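You operate a simulated robot arm through the tools that you are given. There is no shell and no other tool. Be economical: measure what you need, move in short steps, check, and stop when the job is done.

Carry out the task below with a simulated two-armed robot. There is one attempt and no reset: what you move stays moved.

JOB
Fetch the wing nut from the top shelf of the black shelf unit and set it on the middle shelf of the black shelf unit. Screw the cap back on the blue jar. Put the bearing that says "B" from the taped area of the wooden table on the yellow disc and the bearing that says "A" on the blue disc. Take the silver ring from the taped area of the wooden table and put it on the black block. Any order will do.

The check looks at the end state, three seconds after you hand in, the way a careful person would. Anything else that was tipped, shoved, dropped, spilled or broken makes it a failure. Lids that push on must go on centred and level and be pressed home; caps that screw on are set level and turned clockwise until they are tight.

ROBOT AND FRAMES
Two 7-joint arms with fingered hands on one trunk, on a base that drives. Base frame: it is fixed to the floor where the robot stands at the start and does not move with it; the origin is under the middle of the robot, x ahead of it, y to its left, z up; the surface under the hand at the start is at about z = 0.91. Lengths are in m, angles in degrees, forces in N, time in s.
The left shoulder is at the start at [0.06, 0.177, 0.98], the right one opposite. Places, roughly: bearing [1, 0.5, 1]; black block (8x7x3 cm) [1.2, 1.2, 0.9]; blue disc (10x10x1 cm) [0.9, 0.8, 0.9]; blue jar (7x7x12 cm) [0.6, 0.7, 1]; middle shelf of the black shelf unit [0.9, -0.2, 0.5]; silver ring (5x5x2 cm) [1.2, 0.3, 0.9]; wing nut (13x3x3 cm) [0.7, -0.1, 0.9]; yellow disc (10x10x1 cm) [0.6, 0.3, 0.9]. Payload 4 kg a hand.
Tool frame (each hand has its own): the origin (TCP) lies between the finger pads and is the grasp point; the fingertips stand 0.037 m ahead of it; z points along the fingers, y is the line along which they close. Largest opening 0.124 m; the body of the gripper starts 0.043 m behind the TCP. The gripper is a hand of 3 fingers: y runs from the thumb to the fingers, the wrist lies at [-0.015, -0.108, -0.202] in the tool frame.
Orientation is told as [roll, pitch, yaw] about the base's x, y, z axes, in that order, counted from this pose: with the fingers straight down and the wrist toward the robot, the tool's x, y and z point along [0, 1, 0], [1, 0, 0] and [0, 0, -1] of the base frame.

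CONTROLS
- The arms move only by the tool send_rows. It takes "left_plan", "right_plan" or both (then of equal length, played together; a hand with none holds still); each is text: rows parted by semicolons, each of 6 numbers parted by spaces: the shift along the base's x, y, z in m, then the turn, a rotation vector about the base's x, y, z in rad. In form: dx dy dz rx ry rz; .... A call has 1 to 10 rows; each row is the pose to reach, as a shift and turn from the pose commanded when the call began. A row lasts 0.2 s, in which the tool goes at most 0.05 m and 8.6 degrees; a call with a longer step from one row to the next is refused whole. A pose out of reach is approached as far as the arm can. The call stops where the force on the tool passes 40 N (or 10 N more than at its start, if that is more) or the arm is blocked; 0.2 s more then pass. In this call time passes only in rows, and 0.2 s behind the last. The reply holds the time, the measured pose of the TCP, the force on the tool along the base axes, the opening and the grip force, in the units named above and with some noise, with the torque about the TCP (base axes, N m) and any sound that the robot's microphone picked up.
- Cameras (640 x 400 px; columns grow to the right, rows downward): "scene" is now at [0.0404, 0.0401, 1.622]; the picture's right is [0.49, -0.87, 0.00], its down [-0.65, -0.37, -0.67] and it looks along [0.58, 0.33, -0.75] (base axes); focal length 263 px, centre (320, 200). "left" rides on the left gripper at [-0.064, -0.076, -0.137] in its tool frame; the picture's right is [-0.84, -0.26, 0.48], its down [0.48, -0.76, 0.43] and it looks along [0.26, 0.60, 0.76] (tool axes); focal length 256 px, centre (320, 200). "right" rides on the right gripper at [0.064, -0.076, -0.137] in its tool frame; the picture's right is [-0.84, 0.26, -0.48], its down [-0.48, -0.76, 0.43] and it looks along [-0.26, 0.60, 0.76] (tool axes); focal length 256 px, centre (320, 200). There is no depth. A picture from a camera that has moved, and an enlarged one, comes with that camera's place and axes in the base frame and with its lens.
- grab_frame(camera): a new picture of that camera. It takes no simulated time.
- move_column(by): slides the trunk up (or, below 0, down) by that many m; the arms and the scene camera ride with it, the base frame stays. It gives what a move gives, with no picture.
- base_move(legs): drives the robot by 1 to 6 legs, each [ahead, left, turn to the left] in m, m and degrees, along the robot's own axes; the way and the turn of a leg run together, so that a leg with both is an arc; at most 1.5 m and 180 degrees a leg. The arms and the cameras ride along, it lands a little off, and it stops where it bumps. It gives what a move gives.
- move_fingers(index, middle, thumb_bend, thumb_turn, hand): sets how far each is bent, from 0 (flat) to 1 (curled in); at 0.3 the hand is open as for a grip, at 0.7 the pads meet at the TCP. One left out holds its place. A second passes; each finger stops where it meets its share of the squeeze, and holds until it gets a number again. It is the only way to open and close the hand. It gives what a move gives, with no picture; readings hold the bend of each and the force on the fingers (four entries, about 0 where the hand has none), thumb and palm. thumb_turn goes from beside the hand (0) to across from the fingers (1), as for a grip.
- aim_head(pan, tilt): turns the head with the scene camera to pan (to the left, within 86 degrees either way) and tilt (down, from -29 to 69), counted from straight ahead of the robot. It gives what a move gives.
- inspect(camera, box): a new picture of the part [left, top, right, bottom] of that camera's present view, enlarged. It takes no simulated time.
- hand_in(): hands the job in; it is judged then, once.

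Work in short steps. Places have to be worked out from the pictures, the camera data and where the tool is seen: move nearer, look again, correct. Check each grasp and each placing, and mend what went wrong. You have 165 turns and 138 pictures in all, those below and enlarged ones among them. Open the grippers and draw the arms clear of the work before you hand the job in, unless the task says otherwise; then end with one line.

The tools are called after "Emit:" by a JSON object that holds its "name" and its "arguments". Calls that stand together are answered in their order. send_rows: Moves the arms, as the interface text tells. Its arguments: {"type":"object","properties":{"left_plan":{"type":"string"},"right_plan":{"type":"string"}},"required":[]} The other tools are called the same way: move_column (by) slides the trunk up or down; move_fingers (index, middle, thumb_bend, thumb_turn, hand) moves the fingers one by one; base_move (legs) drives the base; aim_head (pan, tilt) turns the head that bears the scene camera; grab_frame (camera) takes a picture; inspect (camera, box) takes an enlarged picture of a part of a camera's view; hand_in () hands the job in.

At the start:

```text
time: 0.0
left_ee_pos: [0.4512, 0.5944, 1.2328]
left_ee_rot: [0.1, 0.1, -0.1]
left_contact_force: [0.8, 0.1, -0.1]
left_wrist_torque: [0.0, 0.0, 0.01]
left_opening: 0.1239
left_finger_force: 0.1
left_shape: jaw
left_bend: [0.3, 0.3, 0.3, 0.98]
left_finger forces: [0.0, 0.0, 0.1, 0.1, 0.0, 0.0]
right_ee_pos: [0.5108, 0.0966, 1.2575]
right_ee_rot: [0.0, 0.0, 0.1]
right_contact_force: [0.0, 1.5, -1.0]
right_wrist_torque: [0.01, -0.01, 0.0]
right_opening: 0.1238
right_finger_force: 0.1
right_shape: jaw
right_bend: [0.3, 0.3, 0.3, 0.98]
right_finger forces: [0.0, 0.0, 0.0, 0.0, 0.1, 0.0]
trunk travel left (down, up): [-0.5, 0.09]
robot x, y, heading: [-0.0042, 0.0001, -0.1]
head pan, tilt: [29.4, 48.2]
```

scene: 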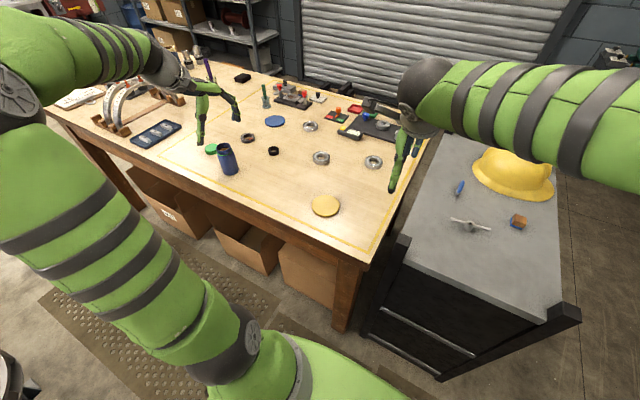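
right: 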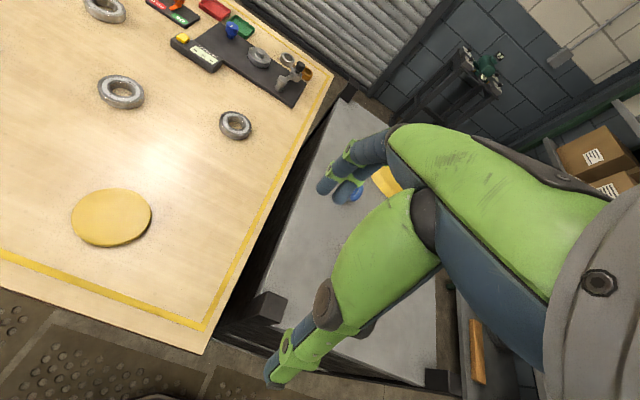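
left: 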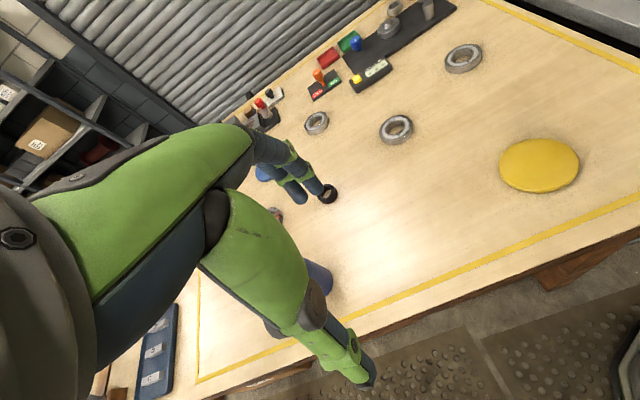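

I start with enlarged views of the table and the shelf unit to identify the objects.

Emit:
{"name": "inspect", "arguments": {"camera": "scene", "box": [190, 60, 430, 230]}}

Emit:
{"name": "inspect", "arguments": {"camera": "scene", "box": [360, 130, 600, 380]}}

Emit:
{"name": "inspect", "arguments": {"camera": "left", "box": [240, 0, 500, 220]}}

```text
2.35 times, centred on (310, 145) of scene
camera zoom: at [0.0404, 0.0401, 1.622], right [0.49, -0.87, 0.0], down [-0.65, -0.37, -0.67], along [0.58, 0.33, -0.75], focal length 619 px, centre (344, 329)
```

zoom: 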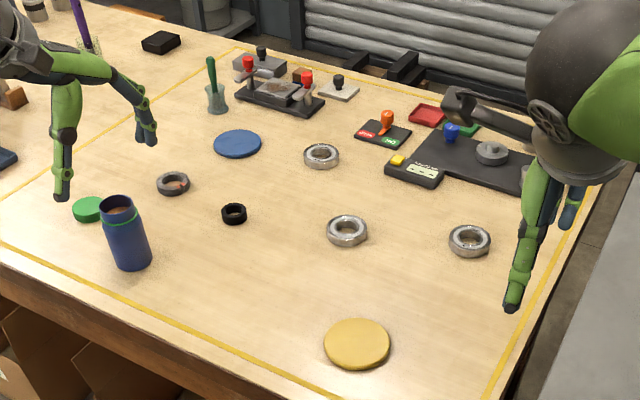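

```text
1.60 times, centred on (480, 255) of scene
camera zoom: at [0.0404, 0.0401, 1.622], right [0.49, -0.87, 0.0], down [-0.65, -0.37, -0.67], along [0.58, 0.33, -0.75], focal length 421 px, centre (64, 112)
```

zoom: 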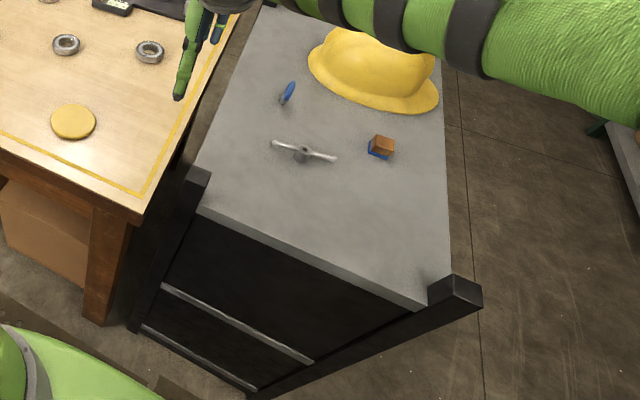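

```text
1.82 times, centred on (370, 110) of left
camera zoom: at [0.375, 0.531, 1.3694], right [-0.26, -0.84, -0.48], down [-0.76, 0.48, -0.43], along [0.6, 0.26, -0.76], focal length 465 px, centre (229, 364)
```

zoom: 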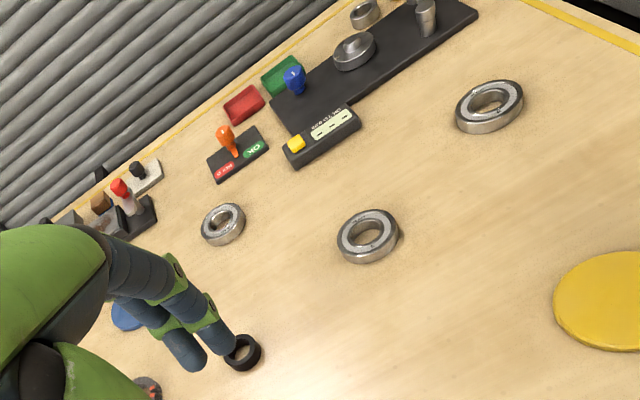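

Several ring-like things; I zoom tightly on each for letters.

Emit:
{"name": "inspect", "arguments": {"camera": "scene", "box": [290, 110, 390, 173]}}

Emit:
{"name": "inspect", "arguments": {"camera": "right", "box": [80, 0, 320, 150]}}

Emit:
{"name": "inspect", "arguments": {"camera": "left", "box": [300, 0, 500, 125]}}

Emit:
{"name": "inspect", "arguments": {"camera": "scene", "box": [195, 110, 295, 173]}}

```text
6.35 times, centred on (340, 142) of scene
camera zoom: at [0.0404, 0.0401, 1.622], right [0.49, -0.87, 0.0], down [-0.65, -0.37, -0.67], along [0.58, 0.33, -0.75], focal length 1670 px, centre (193, 571)
```

zoom: 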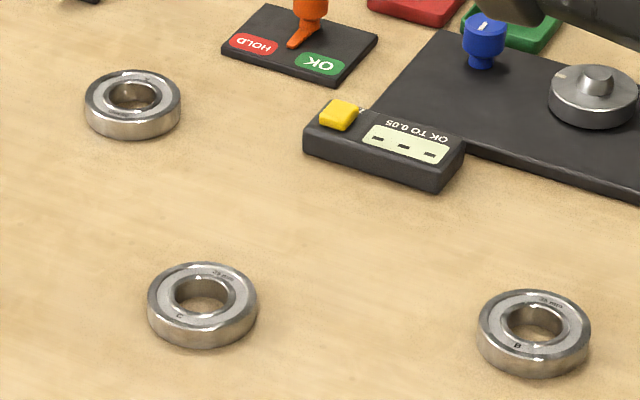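

```text
2.67 times, centred on (200, 75) of right
camera zoom: at [0.436, 0.1606, 1.3933], right [0.26, -0.84, 0.48], down [-0.76, -0.48, -0.43], along [0.6, -0.26, -0.76], focal length 683 px, centre (640, 533)
```

zoom: 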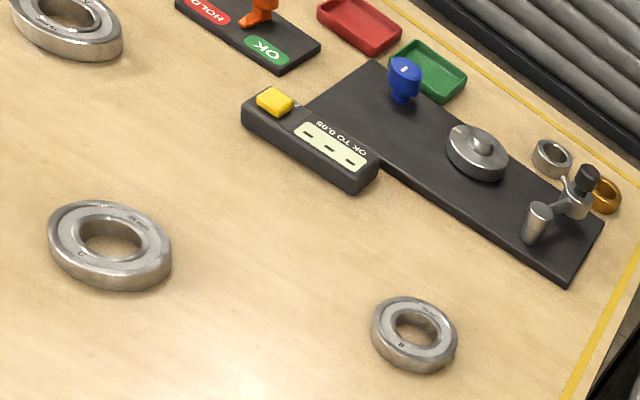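

```text
3.20 times, centred on (400, 62) of left
camera zoom: at [0.375, 0.531, 1.3694], right [-0.26, -0.84, -0.48], down [-0.76, 0.48, -0.43], along [0.6, 0.26, -0.76], focal length 819 px, centre (64, 640)
```

zoom: 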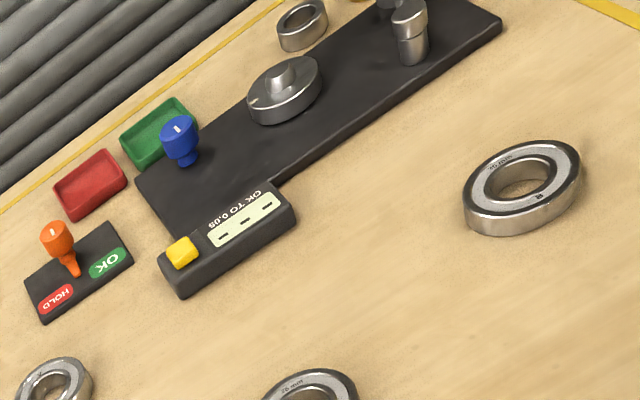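

```text
6.35 times, centred on (245, 142) of scene
camera zoom: at [0.0404, 0.0401, 1.622], right [0.49, -0.87, 0.0], down [-0.65, -0.37, -0.67], along [0.58, 0.33, -0.75], focal length 1670 px, centre (796, 571)
```

zoom: 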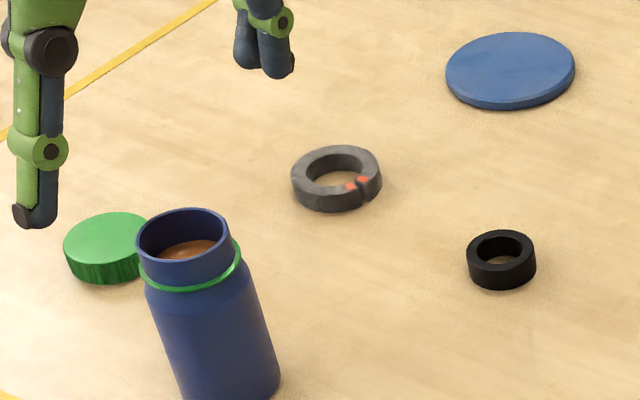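

Zooming more on the three bearing letters.

Emit:
{"name": "inspect", "arguments": {"camera": "scene", "box": [362, 152, 386, 172]}}

Emit:
{"name": "inspect", "arguments": {"camera": "scene", "box": [310, 148, 334, 168]}}

Emit:
{"name": "inspect", "arguments": {"camera": "scene", "box": [299, 116, 323, 136]}}

```text
16.00 times, centred on (374, 162) of scene
camera zoom: at [0.0404, 0.0401, 1.622], right [0.49, -0.87, 0.0], down [-0.65, -0.37, -0.67], along [0.58, 0.33, -0.75], focal length 4208 px, centre (-544, 808)
```

zoom: 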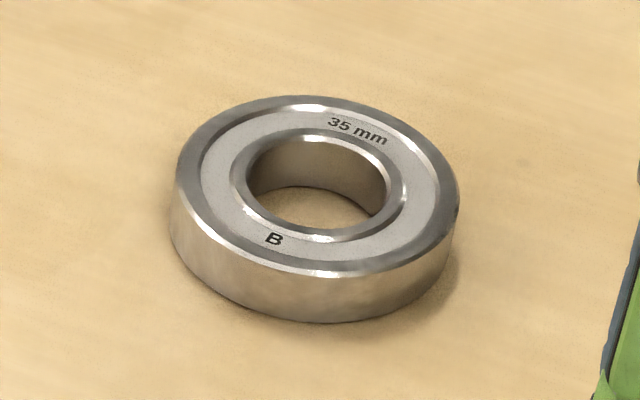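

```text
16.00 times, centred on (322, 158) of scene
camera zoom: at [0.0404, 0.0401, 1.622], right [0.49, -0.87, 0.0], down [-0.65, -0.37, -0.67], along [0.58, 0.33, -0.75], focal length 4208 px, centre (288, 872)
```

zoom: 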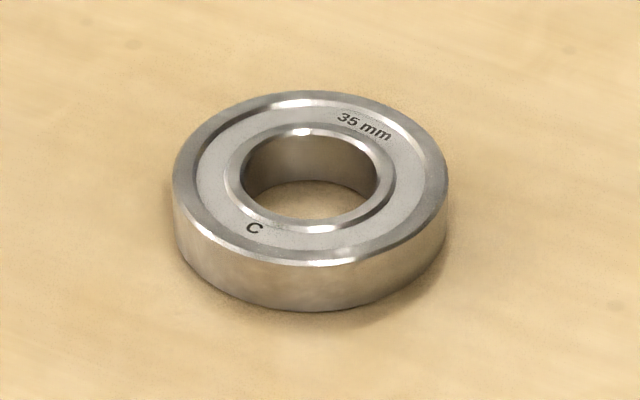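

```text
16.00 times, centred on (311, 126) of scene
camera zoom: at [0.0404, 0.0401, 1.622], right [0.49, -0.87, 0.0], down [-0.65, -0.37, -0.67], along [0.58, 0.33, -0.75], focal length 4208 px, centre (464, 1384)
```

zoom: 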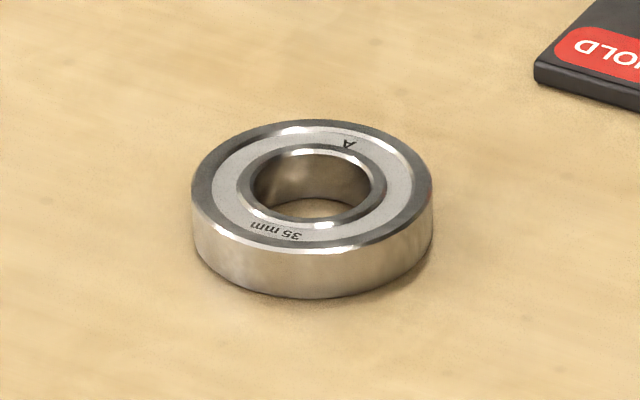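

A is at about (0.977, 0.617), B at (0.875, 0.257) and C is to be left alone. I move the right hand aside and bring the left hand toward B, staying high.

Emit:
{"name": "send_rows", "arguments": {"left_plan": "0.035 -0.028 -0.005 0 0 0; 0.07 -0.056 -0.01 0 0 0; 0.105 -0.084 -0.015 0 0 0; 0.14 -0.112 -0.02 0 0 0; 0.175 -0.14 -0.025 0 0 0; 0.21 -0.168 -0.03 0 0 0; 0.245 -0.196 -0.04 0 0 0; 0.28 -0.224 -0.05 0 0 0; 0.315 -0.252 -0.06 0 0 0; 0.35 -0.28 -0.07 0 0 0", "right_plan": "-0.01 -0.03 0 0 0 0; -0.02 -0.06 0 0 0 0; -0.03 -0.09 0 0 0 0; -0.04 -0.12 0 0 0 0; -0.05 -0.15 0 0 0 0; -0.05 -0.16 0 0 0 0; -0.05 -0.17 0 0 0 0; -0.05 -0.17 0 0 0 0; -0.05 -0.17 0 0 0 0; -0.05 -0.17 0 0 0 0"}}

```text
time: 2.2
left_ee_pos: [0.8021, 0.3106, 1.1592]
left_ee_rot: [0.0, 0.1, 0.0]
left_contact_force: [0.0, 0.4, 1.2]
left_wrist_torque: [0.01, 0.01, 0.02]
left_opening: 0.1236
left_finger_force: 0.0
left_shape: jaw
left_bend: [0.3, 0.3, 0.3, 0.98]
left_finger forces: [0.0, 0.0, 0.0, 0.1, 0.1, 0.1]
right_ee_pos: [0.4617, -0.074, 1.2543]
right_ee_rot: [0.0, 0.1, 0.0]
right_contact_force: [0.7, 0.3, 0.5]
right_wrist_torque: [0.01, 0.0, -0.02]
right_opening: 0.1234
right_finger_force: 0.0
right_shape: jaw
right_bend: [0.3, 0.3, 0.3, 0.98]
right_finger forces: [0.1, 0.0, 0.0, 0.0, 0.0, 0.0]
trunk travel left (down, up): [-0.5, 0.09]
robot x, y, heading: [0.0007, 0.0018, 0.1]
head pan, tilt: [29.4, 48.2]
```

Left hand is near B; I move above it and look with both cameras.

Emit:
{"name": "send_rows", "arguments": {"left_plan": "0.035 -0.027 -0.03 0 0 0; 0.073 -0.054 -0.06 0 0 0; 0.073 -0.054 -0.10 0 0 0; 0.073 -0.054 -0.13 0 0 0"}}

Emit:
{"name": "grab_frame", "arguments": {"camera": "left"}}

Emit:
{"name": "inspect", "arguments": {"camera": "scene", "box": [320, 90, 440, 190]}}

```text
refused: row 1 steps farther than a row can; nothing moved
```

```text
124 pictures are left
camera left: at [0.7257, 0.2477, 1.296], right [-0.26, -0.84, -0.48], down [-0.76, 0.48, -0.43], along [0.6, 0.26, -0.76], focal length 256 px, centre (320, 200)
```

left: 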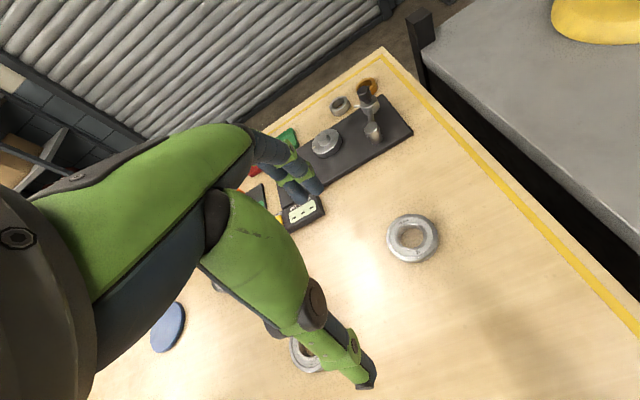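

```text
4.00 times, centred on (380, 140) of scene
camera zoom: at [0.0418, 0.0395, 1.6219], right [0.49, -0.87, 0.0], down [-0.65, -0.37, -0.67], along [0.58, 0.33, -0.75], focal length 1052 px, centre (80, 440)
```

zoom: 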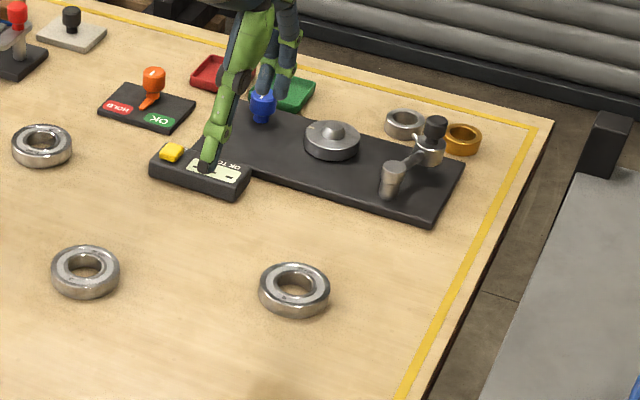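

Both cameras agree that B is at about (0.874, 0.257). I redo the move with smaller steps.

Emit:
{"name": "send_rows", "arguments": {"left_plan": "0.03 -0.02 -0.02 0 0 0; 0.06 -0.04 -0.04 0 0 0; 0.072 -0.053 -0.08 0 0 0; 0.072 -0.053 -0.12 0 0 0; 0.072 -0.053 -0.145 0 0 0"}}

Emit:
{"name": "grab_frame", "arguments": {"camera": "left"}}

Emit:
{"name": "inspect", "arguments": {"camera": "scene", "box": [320, 90, 440, 190]}}

```text
time: 3.4
left_ee_pos: [0.8737, 0.2593, 1.0131]
left_ee_rot: [0.0, 0.0, 0.0]
left_contact_force: [-0.2, 0.7, -0.1]
left_wrist_torque: [-0.01, 0.0, -0.02]
left_opening: 0.1237
left_finger_force: 0.1
left_shape: jaw
left_bend: [0.3, 0.3, 0.3, 0.98]
left_finger forces: [0.0, 0.1, 0.1, 0.0, 0.0, 0.0]
right_ee_pos: [0.4607, -0.0735, 1.2533]
right_ee_rot: [0.0, 0.0, 0.0]
right_contact_force: [0.8, -0.3, -0.4]
right_wrist_torque: [0.03, 0.03, -0.04]
right_opening: 0.1238
right_finger_force: 0.1
right_shape: jaw
right_bend: [0.3, 0.3, 0.3, 0.98]
right_finger forces: [0.1, 0.1, 0.0, 0.0, 0.1, 0.1]
trunk travel left (down, up): [-0.5, 0.09]
robot x, y, heading: [0.0014, -0.003, 0.0]
head pan, tilt: [29.4, 48.2]
```

```text
122 pictures are left
camera left: at [0.7965, 0.1969, 1.1495], right [-0.26, -0.84, -0.48], down [-0.76, 0.48, -0.43], along [0.6, 0.26, -0.76], focal length 256 px, centre (320, 200)
```

left: 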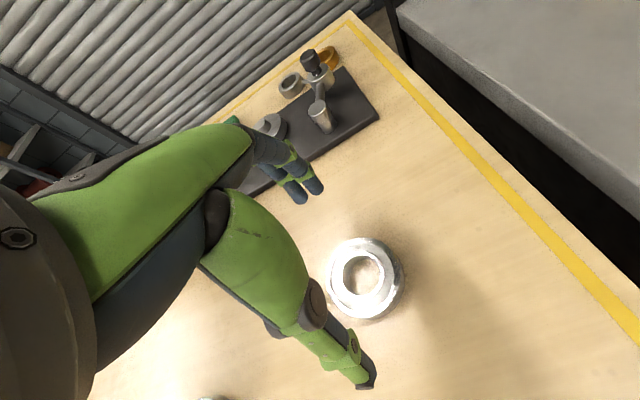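

```text
4.00 times, centred on (380, 140) of scene
camera zoom: at [0.0409, 0.0401, 1.622], right [0.49, -0.87, 0.0], down [-0.65, -0.37, -0.67], along [0.58, 0.33, -0.75], focal length 1052 px, centre (80, 440)
```

zoom: 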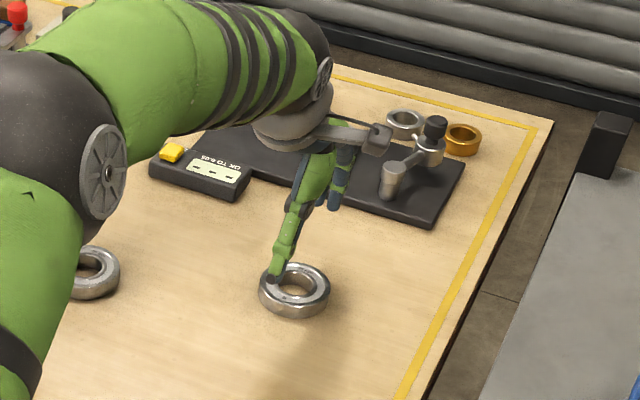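

The hand is centred over B. I descend until the fingertips are just above the table.

Emit:
{"name": "send_rows", "arguments": {"left_plan": "0.001 -0.002 -0.025 0 0 0; 0.001 -0.002 -0.045 0 0 0; 0.001 -0.002 -0.06 0 0 0"}}

Emit:
{"name": "grab_frame", "arguments": {"camera": "left"}}

Emit:
{"name": "inspect", "arguments": {"camera": "scene", "box": [350, 130, 410, 180]}}

```text
time: 4.2
left_ee_pos: [0.8732, 0.2578, 0.9547]
left_ee_rot: [0.1, 0.1, -0.1]
left_contact_force: [0.6, -0.3, 0.0]
left_wrist_torque: [-0.01, 0.04, 0.03]
left_opening: 0.1235
left_finger_force: 0.1
left_shape: jaw
left_bend: [0.3, 0.3, 0.3, 0.98]
left_finger forces: [0.1, 0.1, 0.0, 0.1, 0.1, 0.0]
right_ee_pos: [0.4612, -0.0737, 1.2544]
right_ee_rot: [-0.1, 0.0, -0.1]
right_contact_force: [-0.2, -0.3, -0.3]
right_wrist_torque: [0.02, 0.02, 0.0]
right_opening: 0.1235
right_finger_force: 0.0
right_shape: jaw
right_bend: [0.3, 0.3, 0.3, 0.98]
right_finger forces: [0.1, 0.1, 0.1, 0.0, 0.0, 0.1]
trunk travel left (down, up): [-0.5, 0.09]
robot x, y, heading: [-0.0005, 0.0008, 0.1]
head pan, tilt: [29.4, 48.2]
```

```text
120 pictures are left
camera left: at [0.7974, 0.1953, 1.091], right [-0.26, -0.84, -0.48], down [-0.76, 0.48, -0.43], along [0.6, 0.26, -0.76], focal length 256 px, centre (320, 200)
```

left: 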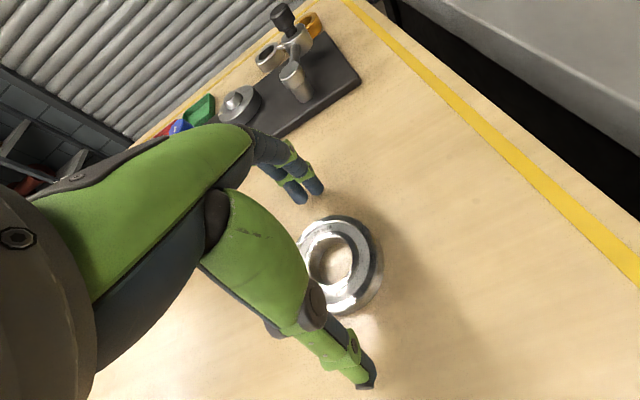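

```text
8.00 times, centred on (380, 155) of scene
camera zoom: at [0.0408, 0.0401, 1.622], right [0.49, -0.87, 0.0], down [-0.65, -0.37, -0.67], along [0.58, 0.33, -0.75], focal length 2104 px, centre (-160, 560)
```

zoom: 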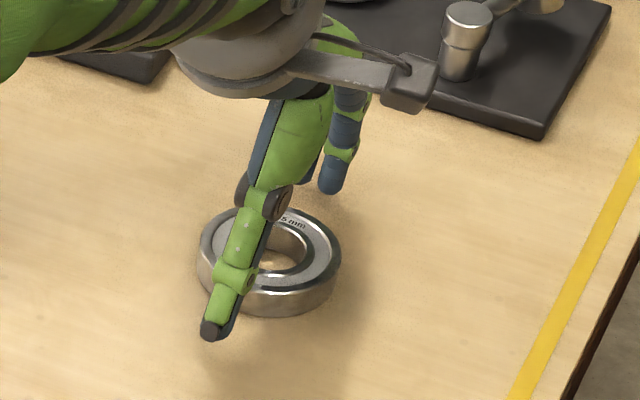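

The thumb tip is aligned with B and about 1 cm above the table. I lower 8 mm more and close.

Emit:
{"name": "send_rows", "arguments": {"left_plan": "0 -0.002 -0.008 0 0 0"}}

Emit:
{"name": "move_fingers", "arguments": {"hand": "left", "index": 0.6, "middle": 0.6, "thumb_bend": 0.6}}

Emit:
{"name": "inspect", "arguments": {"camera": "scene", "box": [350, 130, 410, 180]}}

```text
time: 4.6
left_ee_pos: [0.8746, 0.2564, 0.9476]
left_ee_rot: [0.0, -0.1, 0.1]
left_contact_force: [0.3, 0.0, 0.3]
left_wrist_torque: [0.0, -0.08, -0.03]
left_opening: 0.1236
left_finger_force: 0.1
left_shape: jaw
left_bend: [0.3, 0.3, 0.3, 0.98]
left_finger forces: [0.0, 0.9, 0.1, 0.0, 0.0, 0.0]
right_ee_pos: [0.461, -0.0731, 1.2537]
right_ee_rot: [-0.1, 0.0, 0.1]
right_contact_force: [0.1, -0.3, -0.5]
right_wrist_torque: [-0.01, -0.03, 0.01]
right_opening: 0.1237
right_finger_force: 0.0
right_shape: jaw
right_bend: [0.3, 0.3, 0.3, 0.98]
right_finger forces: [0.1, 0.0, 0.0, 0.0, 0.1, 0.0]
trunk travel left (down, up): [-0.5, 0.09]
robot x, y, heading: [0.0036, 0.003, 0.1]
head pan, tilt: [29.4, 48.2]
```

```text
time: 5.6
left_ee_pos: [0.8748, 0.2565, 0.953]
left_ee_rot: [0.0, -0.7, 0.0]
left_contact_force: [9.1, 1.7, 29.0]
left_wrist_torque: [0.17, -1.67, 0.01]
left_opening: 0.0688
left_finger_force: 30.4
left_shape: fingers
left_bend: [0.5, 0.49, 0.54, 0.97]
left_finger forces: [19.3, 25.6, 0.0, 0.0, 15.6, 0.1]
right_ee_pos: [0.4582, -0.0734, 1.2546]
right_ee_rot: [0.0, -0.1, 0.0]
right_contact_force: [-0.1, -0.1, 0.6]
right_wrist_torque: [0.0, -0.02, -0.03]
right_opening: 0.1236
right_finger_force: 0.0
right_shape: jaw
right_bend: [0.3, 0.3, 0.3, 0.98]
right_finger forces: [0.1, 0.0, 0.0, 0.0, 0.0, 0.0]
trunk travel left (down, up): [-0.5, 0.09]
robot x, y, heading: [0.0013, -0.0019, 0.1]
head pan, tilt: [29.4, 48.2]
```

```text
8.00 times, centred on (380, 155) of scene
camera zoom: at [0.0384, 0.0393, 1.6223], right [0.49, -0.87, 0.0], down [-0.65, -0.37, -0.67], along [0.58, 0.33, -0.74], focal length 2104 px, centre (-160, 560)
```

zoom: 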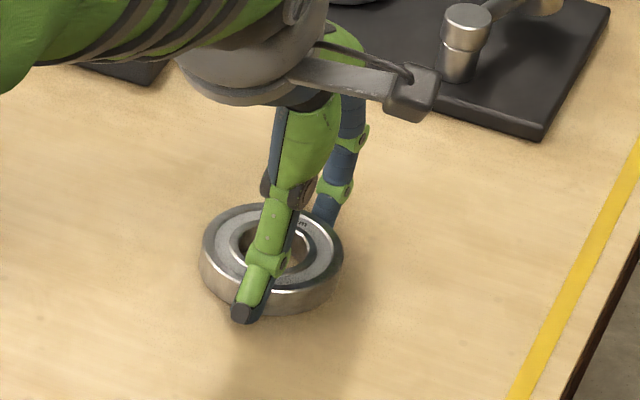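

Opening is 0.069 m and it grips at 30 N, with the tips lightly on the table. I lift a little and check the hold.

Emit:
{"name": "send_rows", "arguments": {"left_plan": "0 0 0.01 0 0 0; 0 0 0.03 0 0 0; 0 0 0.06 0 0 0; 0 0 0.10 0 0 0"}}

Emit:
{"name": "grab_frame", "arguments": {"camera": "left"}}

Emit:
{"name": "inspect", "arguments": {"camera": "scene", "box": [330, 110, 410, 170]}}

```text
time: 6.6
left_ee_pos: [0.8737, 0.2555, 1.0435]
left_ee_rot: [0.0, 0.2, 0.0]
left_contact_force: [0.0, -0.7, -2.7]
left_wrist_torque: [0.02, 0.0, -0.02]
left_opening: 0.0683
left_finger_force: 19.2
left_shape: fingers
left_bend: [0.51, 0.51, 0.54, 0.97]
left_finger forces: [10.9, 9.3, 0.1, 0.1, 18.0, 0.0]
right_ee_pos: [0.4592, -0.0745, 1.2544]
right_ee_rot: [0.0, 0.1, 0.1]
right_contact_force: [-0.4, 0.0, -0.4]
right_wrist_torque: [0.02, 0.02, 0.05]
right_opening: 0.1238
right_finger_force: 0.1
right_shape: jaw
right_bend: [0.3, 0.3, 0.3, 0.98]
right_finger forces: [0.1, 0.1, 0.0, 0.1, 0.0, 0.0]
trunk travel left (down, up): [-0.5, 0.09]
robot x, y, heading: [-0.0019, 0.0037, 0.1]
head pan, tilt: [29.4, 48.2]
```

```text
117 pictures are left
camera left: at [0.7979, 0.1922, 1.1812], right [-0.26, -0.84, -0.48], down [-0.76, 0.48, -0.43], along [0.6, 0.26, -0.76], focal length 256 px, centre (320, 200)
```

left: 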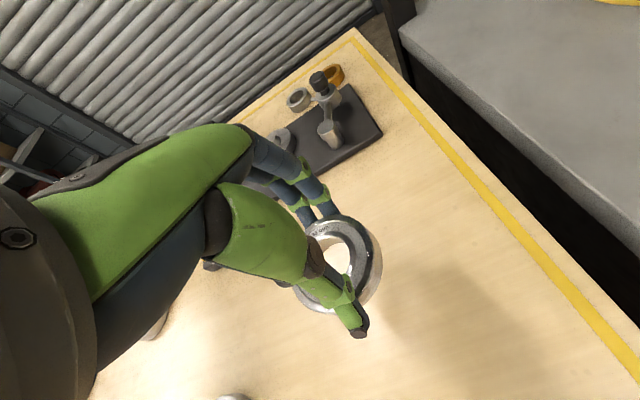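

```text
6.67 times, centred on (370, 140) of scene
camera zoom: at [0.0399, 0.0398, 1.6219], right [0.49, -0.87, 0.0], down [-0.65, -0.37, -0.67], along [0.58, 0.33, -0.75], focal length 1753 px, centre (-13, 600)
```

zoom: 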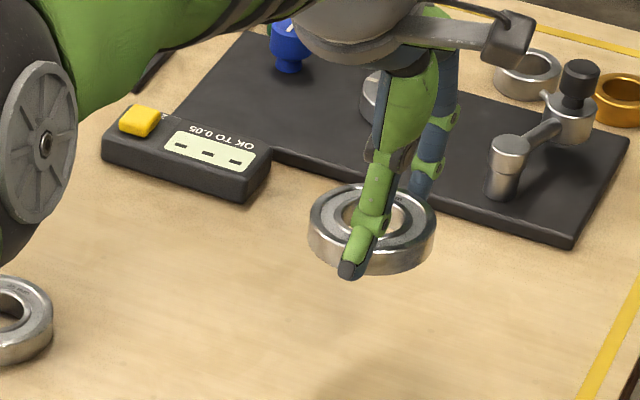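

B is held level and centred at the TCP. I carry it to above the yellow disc at about (0.572, 0.318).

Emit:
{"name": "send_rows", "arguments": {"left_plan": "-0.04 0.008 0 0 0 0; -0.08 0.017 0 0 0 0; -0.12 0.025 0 0 0 0; -0.16 0.033 0 0 0 0; -0.2 0.042 0 0 0 0; -0.24 0.05 0 0 0 0; -0.28 0.058 0 0 0 0; -0.301 0.0625 0 0 0 0; -0.301 0.0625 -0.03 0 0 0"}}

Emit:
{"name": "grab_frame", "arguments": {"camera": "left"}}

Emit:
{"name": "inspect", "arguments": {"camera": "scene", "box": [270, 150, 380, 230]}}

```text
time: 8.6
left_ee_pos: [0.5755, 0.3189, 1.0153]
left_ee_rot: [0.0, 0.1, -0.1]
left_contact_force: [-0.3, 0.8, -2.7]
left_wrist_torque: [0.0, -0.02, -0.03]
left_opening: 0.0681
left_finger_force: 18.3
left_shape: fingers
left_bend: [0.51, 0.51, 0.54, 0.97]
left_finger forces: [10.7, 9.1, 0.0, 0.0, 17.4, 0.1]
right_ee_pos: [0.4617, -0.0735, 1.253]
right_ee_rot: [0.0, 0.1, 0.0]
right_contact_force: [-0.1, -0.8, 0.3]
right_wrist_torque: [0.03, -0.01, -0.01]
right_opening: 0.1238
right_finger_force: 0.0
right_shape: jaw
right_bend: [0.3, 0.3, 0.3, 0.98]
right_finger forces: [0.0, 0.0, 0.1, 0.0, 0.0, 0.1]
trunk travel left (down, up): [-0.5, 0.09]
robot x, y, heading: [-0.0007, 0.0028, 0.2]
head pan, tilt: [29.4, 48.2]
```

```text
115 pictures are left
camera left: at [0.4986, 0.2558, 1.1513], right [-0.26, -0.84, -0.48], down [-0.76, 0.48, -0.43], along [0.6, 0.26, -0.76], focal length 256 px, centre (320, 200)
```

left: 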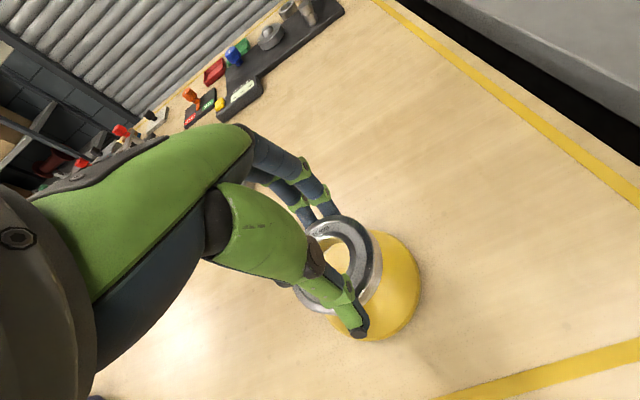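

```text
5.00 times, centred on (325, 190) of scene
camera zoom: at [0.0417, 0.0404, 1.6219], right [0.49, -0.87, 0.0], down [-0.65, -0.37, -0.67], along [0.58, 0.33, -0.75], focal length 1315 px, centre (295, 250)
```

zoom: 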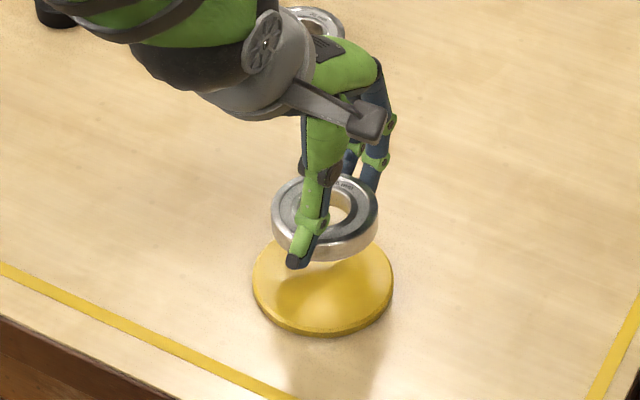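

B is centred over the disc within a couple of millimetres. I descend to just above contact.

Emit:
{"name": "send_rows", "arguments": {"left_plan": "-0.001 -0.001 -0.025 0 0 0; -0.001 -0.001 -0.04 0 0 0; -0.001 -0.001 -0.047 0 0 0; -0.001 -0.001 -0.050 0 0 0"}}

Emit:
{"name": "inspect", "arguments": {"camera": "scene", "box": [290, 170, 370, 230]}}

```text
time: 9.6
left_ee_pos: [0.5721, 0.3182, 0.9647]
left_ee_rot: [0.1, 0.0, 0.1]
left_contact_force: [0.2, -0.3, -2.3]
left_wrist_torque: [0.02, 0.02, 0.01]
left_opening: 0.068
left_finger_force: 19.1
left_shape: fingers
left_bend: [0.51, 0.51, 0.54, 0.97]
left_finger forces: [10.6, 9.2, 0.0, 0.1, 17.5, 0.0]
right_ee_pos: [0.4613, -0.0739, 1.2543]
right_ee_rot: [-0.1, 0.1, 0.0]
right_contact_force: [0.4, 0.7, 0.7]
right_wrist_torque: [0.01, -0.02, 0.01]
right_opening: 0.1237
right_finger_force: 0.0
right_shape: jaw
right_bend: [0.3, 0.3, 0.3, 0.98]
right_finger forces: [0.0, 0.0, 0.0, 0.0, 0.0, 0.0]
trunk travel left (down, up): [-0.5, 0.09]
robot x, y, heading: [0.0017, 0.0003, -0.0]
head pan, tilt: [29.4, 48.2]
```

```text
6.67 times, centred on (330, 200) of scene
camera zoom: at [0.0406, 0.0401, 1.622], right [0.49, -0.87, 0.0], down [-0.65, -0.37, -0.67], along [0.58, 0.33, -0.75], focal length 1753 px, centre (253, 200)
```

zoom: 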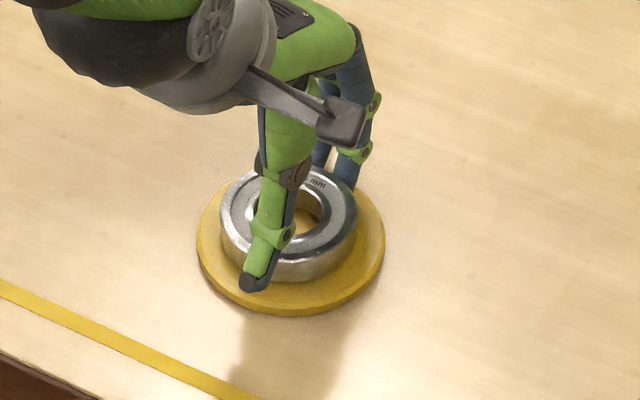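

Almost touching. I lower a few millimetres and watch the force.

Emit:
{"name": "send_rows", "arguments": {"left_plan": "0 0 -0.002 0 0 0; 0 0 -0.004 0 0 0"}}

```text
time: 10.2
left_ee_pos: [0.5728, 0.3194, 0.9634]
left_ee_rot: [0.0, -0.2, 0.0]
left_contact_force: [0.3, 1.0, 9.9]
left_wrist_torque: [0.15, -0.45, 0.05]
left_opening: 0.068
left_finger_force: 23.5
left_shape: fingers
left_bend: [0.52, 0.51, 0.53, 0.96]
left_finger forces: [10.3, 18.7, 0.0, 0.1, 18.7, 0.0]
right_ee_pos: [0.4585, -0.0734, 1.2547]
right_ee_rot: [0.0, -0.1, 0.0]
right_contact_force: [0.1, 0.3, -0.8]
right_wrist_torque: [-0.02, 0.01, 0.03]
right_opening: 0.1237
right_finger_force: 0.1
right_shape: jaw
right_bend: [0.3, 0.3, 0.3, 0.98]
right_finger forces: [0.0, 0.1, 0.0, 0.0, 0.0, 0.0]
trunk travel left (down, up): [-0.5, 0.09]
robot x, y, heading: [-0.0002, 0.0025, 0.2]
head pan, tilt: [29.4, 48.2]
```

B rests on the disc. I open the hand and rise.

Emit:
{"name": "move_fingers", "arguments": {"hand": "left", "index": 0.3, "middle": 0.3, "thumb_bend": 0.3}}

Emit:
{"name": "send_rows", "arguments": {"left_plan": "0 0 0.02 0 0 0; 0 0 0.06 0 0 0; 0 0 0.10 0 0 0; 0 0 0.14 0 0 0; 0 0.02 0.18 0 0 0; 0 0.06 0.2 0 0 0; 0 0.11 0.2 0 0 0; 0 0.16 0.2 0 0 0; 0 0.2 0.2 0 0 0; 0 0.2 0.2 0 0 0"}}

Emit:
{"name": "grab_frame", "arguments": {"camera": "scene"}}

Emit:
{"name": "inspect", "arguments": {"camera": "scene", "box": [280, 170, 370, 230]}}

```text
time: 11.2
left_ee_pos: [0.5729, 0.3184, 0.9624]
left_ee_rot: [0.0, 0.0, 0.0]
left_contact_force: [-0.4, -0.6, -0.1]
left_wrist_torque: [-0.03, -0.01, 0.02]
left_opening: 0.1232
left_finger_force: 0.1
left_shape: fingers
left_bend: [0.3, 0.3, 0.3, 0.97]
left_finger forces: [0.0, 0.1, 0.0, 0.1, 0.1, 0.1]
right_ee_pos: [0.4603, -0.0743, 1.2545]
right_ee_rot: [0.0, 0.0, 0.0]
right_contact_force: [-0.1, 0.2, -0.3]
right_wrist_torque: [-0.03, 0.01, 0.02]
right_opening: 0.1237
right_finger_force: 0.0
right_shape: jaw
right_bend: [0.3, 0.3, 0.3, 0.98]
right_finger forces: [0.0, 0.0, 0.1, 0.0, 0.1, 0.0]
trunk travel left (down, up): [-0.5, 0.09]
robot x, y, heading: [0.0018, 0.0008, 0.0]
head pan, tilt: [29.4, 48.2]
```

```text
time: 13.4
left_ee_pos: [0.571, 0.5182, 1.1621]
left_ee_rot: [0.0, 0.1, 0.0]
left_contact_force: [0.2, -0.6, 0.2]
left_wrist_torque: [0.01, 0.02, 0.0]
left_opening: 0.1232
left_finger_force: 0.2
left_shape: fingers
left_bend: [0.3, 0.3, 0.3, 0.98]
left_finger forces: [0.0, 0.0, 0.0, 0.1, 0.0, 0.0]
right_ee_pos: [0.4615, -0.0737, 1.2546]
right_ee_rot: [0.1, -0.1, 0.0]
right_contact_force: [-0.2, -0.8, 0.5]
right_wrist_torque: [-0.03, 0.02, -0.04]
right_opening: 0.1236
right_finger_force: 0.1
right_shape: jaw
right_bend: [0.3, 0.3, 0.3, 0.98]
right_finger forces: [0.1, 0.0, 0.0, 0.0, 0.0, 0.0]
trunk travel left (down, up): [-0.5, 0.09]
robot x, y, heading: [-0.0023, 0.0005, 0.2]
head pan, tilt: [29.4, 48.2]
```

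```text
112 pictures are left
camera scene: at [0.0403, 0.0397, 1.622], right [0.49, -0.87, 0.0], down [-0.65, -0.37, -0.67], along [0.58, 0.33, -0.75], focal length 263 px, centre (320, 200)
```

scene: 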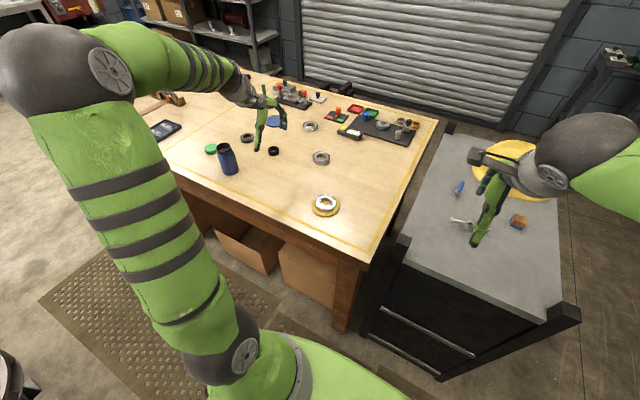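

```text
6.67 times, centred on (325, 200) of scene
camera zoom: at [0.0403, 0.0397, 1.622], right [0.49, -0.87, 0.0], down [-0.65, -0.37, -0.67], along [0.58, 0.33, -0.75], focal length 1753 px, centre (287, 200)
```

zoom: 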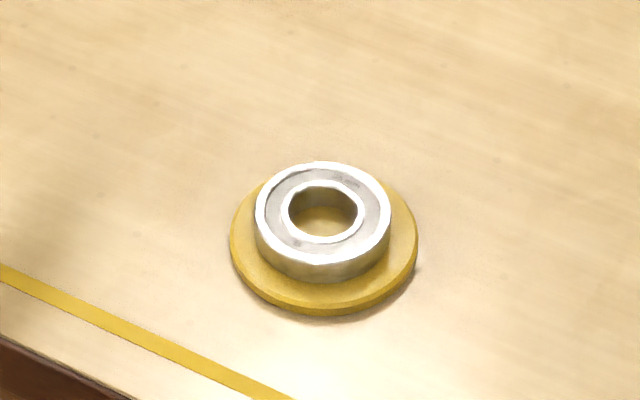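

B is done. Next I need the base to get closer; I look down to see the clearance between the base and the table.

Emit:
{"name": "aim_head", "arguments": {"pan": 0, "tilt": 69}}

Emit:
{"name": "grab_frame", "arguments": {"camera": "scene"}}

Emit:
{"name": "aim_head", "arguments": {"pan": 60, "tilt": 60}}

Emit:
{"name": "grab_frame", "arguments": {"camera": "scene"}}

```text
time: 14.3
left_ee_pos: [0.5715, 0.5171, 1.1616]
left_ee_rot: [-0.1, 0.0, 0.0]
left_contact_force: [0.0, -0.3, -1.3]
left_wrist_torque: [-0.04, -0.04, 0.03]
left_opening: 0.1233
left_finger_force: 0.0
left_shape: fingers
left_bend: [0.3, 0.3, 0.3, 0.98]
left_finger forces: [0.0, 0.0, 0.0, 0.1, 0.0, 0.1]
right_ee_pos: [0.4605, -0.0729, 1.2537]
right_ee_rot: [0.0, 0.0, 0.0]
right_contact_force: [-0.1, 0.2, 0.1]
right_wrist_torque: [-0.01, 0.02, 0.02]
right_opening: 0.1239
right_finger_force: 0.1
right_shape: jaw
right_bend: [0.3, 0.3, 0.3, 0.98]
right_finger forces: [0.0, 0.1, 0.1, 0.0, 0.0, 0.0]
trunk travel left (down, up): [-0.5, 0.09]
robot x, y, heading: [0.0023, 0.0011, -0.0]
head pan, tilt: [0.0, 68.8]
```

```text
110 pictures are left
camera scene: at [0.0279, 0.0016, 1.5976], right [0.0, -1.0, 0.0], down [-0.93, 0.0, -0.36], along [0.36, 0.0, -0.93], focal length 263 px, centre (320, 200)
```

scene: 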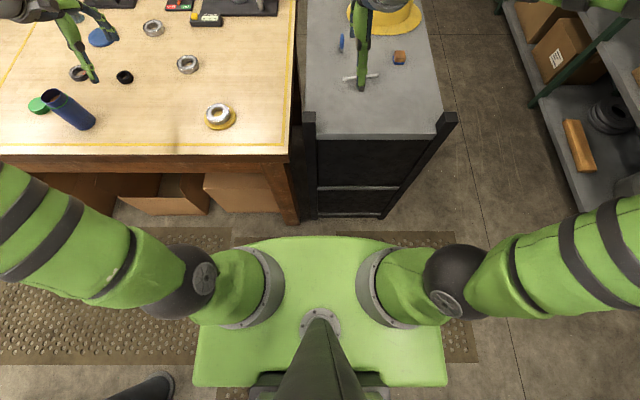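

```text
time: 15.6
left_ee_pos: [0.5705, 0.517, 1.1627]
left_ee_rot: [0.0, 0.1, 0.0]
left_contact_force: [1.0, 0.0, 0.2]
left_wrist_torque: [0.01, -0.01, 0.02]
left_opening: 0.1233
left_finger_force: 0.0
left_shape: fingers
left_bend: [0.3, 0.3, 0.3, 0.98]
left_finger forces: [0.0, 0.1, 0.1, 0.0, 0.0, 0.0]
right_ee_pos: [0.4601, -0.074, 1.2547]
right_ee_rot: [0.0, 0.0, 0.0]
right_contact_force: [0.5, -0.1, -0.3]
right_wrist_torque: [0.01, 0.02, 0.0]
right_opening: 0.1235
right_finger_force: 0.0
right_shape: jaw
right_bend: [0.3, 0.3, 0.3, 0.98]
right_finger forces: [0.0, 0.1, 0.0, 0.0, 0.0, 0.0]
trunk travel left (down, up): [-0.5, 0.09]
robot x, y, heading: [0.0, 0.0035, 0.1]
head pan, tilt: [60.0, 60.0]
```

```text
109 pictures are left
camera scene: at [0.0053, 0.0592, 1.6069], right [0.87, -0.5, 0.0], down [-0.43, -0.75, -0.5], along [0.25, 0.43, -0.87], focal length 263 px, centre (320, 200)
```

scene: 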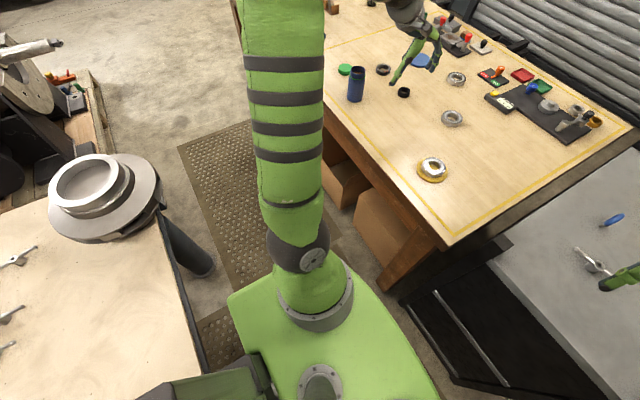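

The corridor looks clear. I drive ahead 0.1 m first to see if the base clears the table.

Emit:
{"name": "base_move", "arguments": {"legs": [[0.1, 0, 0]]}}

Emit:
{"name": "grab_frame", "arguments": {"camera": "scene"}}

```text
time: 16.8
left_ee_pos: [0.6725, 0.5173, 1.1613]
left_ee_rot: [0.0, 0.1, 0.0]
left_contact_force: [0.0, 0.3, 0.3]
left_wrist_torque: [-0.01, 0.02, -0.01]
left_opening: 0.1232
left_finger_force: 0.0
left_shape: fingers
left_bend: [0.3, 0.3, 0.3, 0.98]
left_finger forces: [0.0, 0.0, 0.0, 0.0, 0.1, 0.0]
right_ee_pos: [0.5635, -0.0726, 1.2541]
right_ee_rot: [0.0, 0.0, 0.2]
right_contact_force: [0.7, 0.3, 0.1]
right_wrist_torque: [0.0, 0.02, 0.01]
right_opening: 0.1237
right_finger_force: 0.0
right_shape: jaw
right_bend: [0.3, 0.3, 0.3, 0.98]
right_finger forces: [0.0, 0.0, 0.0, 0.0, 0.0, 0.0]
trunk travel left (down, up): [-0.5, 0.09]
robot x, y, heading: [0.0983, -0.0048, -0.1]
head pan, tilt: [60.0, 60.0]
```

```text
108 pictures are left
camera scene: at [0.108, 0.0593, 1.6069], right [0.87, -0.5, 0.0], down [-0.43, -0.75, -0.5], along [0.25, 0.43, -0.87], focal length 263 px, centre (320, 200)
```

scene: 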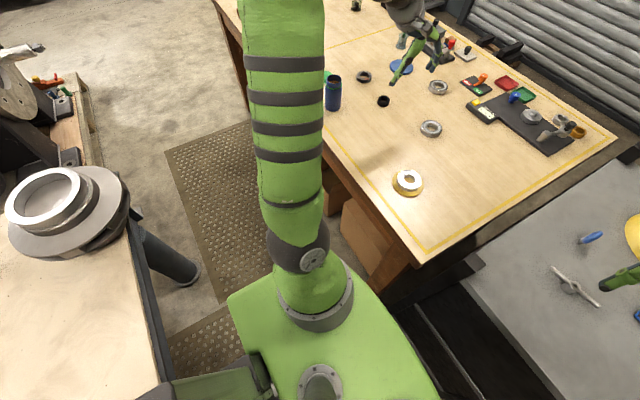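

No bump. Now I drive left 0.42 m so that A and the blue disc are in reach.

Emit:
{"name": "base_move", "arguments": {"legs": [[0, 0.42, 0]]}}

Emit:
{"name": "aim_head", "arguments": {"pan": 15, "tilt": 45}}

Emit:
{"name": "grab_frame", "arguments": {"camera": "scene"}}

```text
time: 19.4
left_ee_pos: [0.6722, 0.9436, 1.1558]
left_ee_rot: [-0.1, 0.1, 0.0]
left_contact_force: [-0.2, 0.6, 0.1]
left_wrist_torque: [-0.03, 0.0, -0.02]
left_opening: 0.1235
left_finger_force: 0.1
left_shape: fingers
left_bend: [0.3, 0.3, 0.3, 0.98]
left_finger forces: [0.1, 0.1, 0.0, 0.1, 0.0, 0.0]
right_ee_pos: [0.5619, 0.3534, 1.2497]
right_ee_rot: [-0.1, -0.1, 0.0]
right_contact_force: [-0.7, -0.4, -0.1]
right_wrist_torque: [-0.02, -0.01, -0.01]
right_opening: 0.1239
right_finger_force: 0.0
right_shape: jaw
right_bend: [0.3, 0.3, 0.3, 0.98]
right_finger forces: [0.1, 0.0, 0.0, 0.1, 0.0, 0.0]
trunk travel left (down, up): [-0.5, 0.09]
robot x, y, heading: [0.0954, 0.4254, -0.2]
head pan, tilt: [60.0, 60.0]
```

```text
time: 20.5
left_ee_pos: [0.6728, 0.9434, 1.1543]
left_ee_rot: [0.0, 0.1, -0.2]
left_contact_force: [0.3, 0.5, 0.3]
left_wrist_torque: [0.0, 0.03, -0.03]
left_opening: 0.1235
left_finger_force: 0.0
left_shape: fingers
left_bend: [0.3, 0.3, 0.3, 0.98]
left_finger forces: [0.0, 0.0, 0.0, 0.1, 0.0, 0.0]
right_ee_pos: [0.5621, 0.3518, 1.2472]
right_ee_rot: [0.0, 0.0, -0.2]
right_contact_force: [0.6, -1.0, 0.4]
right_wrist_torque: [0.0, 0.01, -0.01]
right_opening: 0.1238
right_finger_force: 0.1
right_shape: jaw
right_bend: [0.3, 0.3, 0.3, 0.98]
right_finger forces: [0.0, 0.0, 0.0, 0.0, 0.0, 0.1]
trunk travel left (down, up): [-0.5, 0.09]
robot x, y, heading: [0.1018, 0.4278, -0.1]
head pan, tilt: [15.0, 45.0]
```

```text
107 pictures are left
camera scene: at [0.1515, 0.4487, 1.6264], right [0.26, -0.97, 0.0], down [-0.68, -0.18, -0.71], along [0.68, 0.18, -0.71], focal length 263 px, centre (320, 200)
```

scene: 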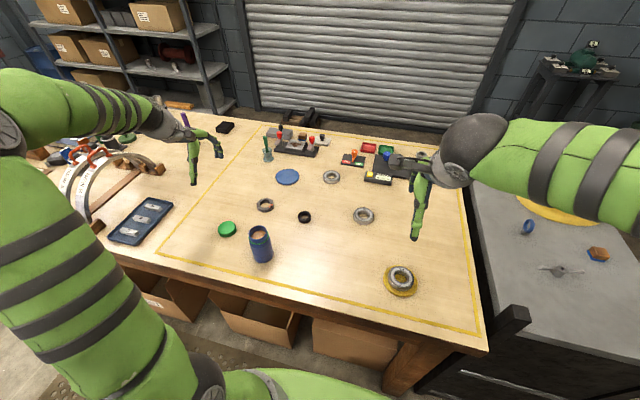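

Now I zoom on A, the blue disc, the jar and the cap from here.

Emit:
{"name": "inspect", "arguments": {"camera": "scene", "box": [265, 155, 355, 215]}}

Emit:
{"name": "inspect", "arguments": {"camera": "scene", "box": [205, 195, 295, 270]}}

Emit:
{"name": "inspect", "arguments": {"camera": "scene", "box": [180, 100, 340, 200]}}

```text
6.67 times, centred on (310, 185) of scene
camera zoom: at [0.1515, 0.4487, 1.6264], right [0.26, -0.97, 0.0], down [-0.68, -0.18, -0.71], along [0.68, 0.18, -0.71], focal length 1753 px, centre (387, 300)
```

zoom: 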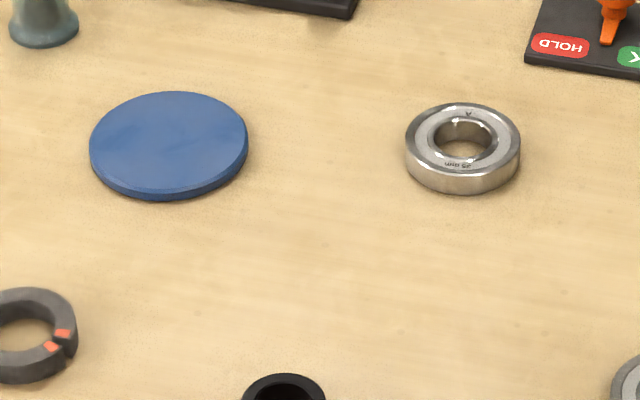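

```text
5.33 times, centred on (250, 232) of scene
camera zoom: at [0.1515, 0.4487, 1.6264], right [0.26, -0.97, 0.0], down [-0.68, -0.18, -0.71], along [0.68, 0.18, -0.71], focal length 1403 px, centre (693, 27)
```

zoom: 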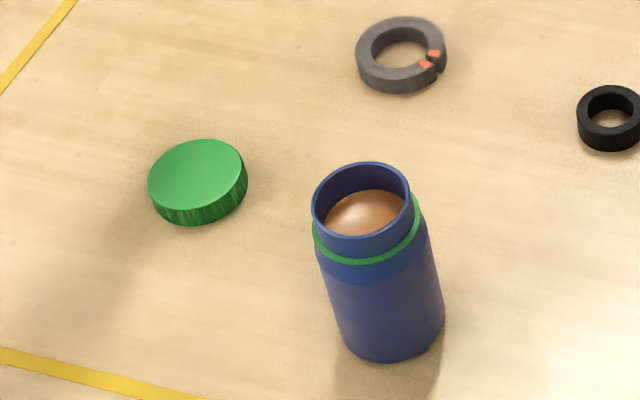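

```text
4.00 times, centred on (260, 150) of scene
camera zoom: at [0.1515, 0.4487, 1.6264], right [0.26, -0.97, 0.0], down [-0.68, -0.18, -0.71], along [0.68, 0.18, -0.71], focal length 1052 px, centre (560, 400)
```

zoom: 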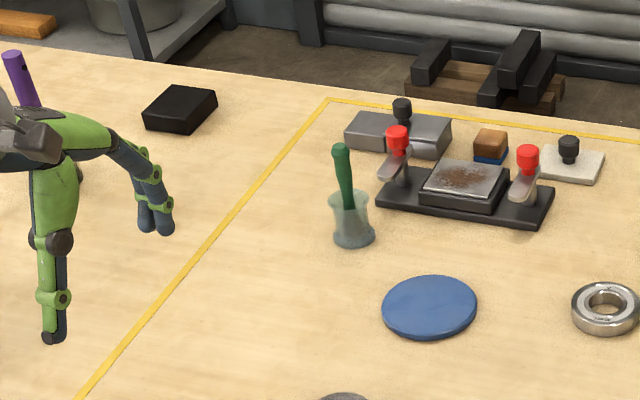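

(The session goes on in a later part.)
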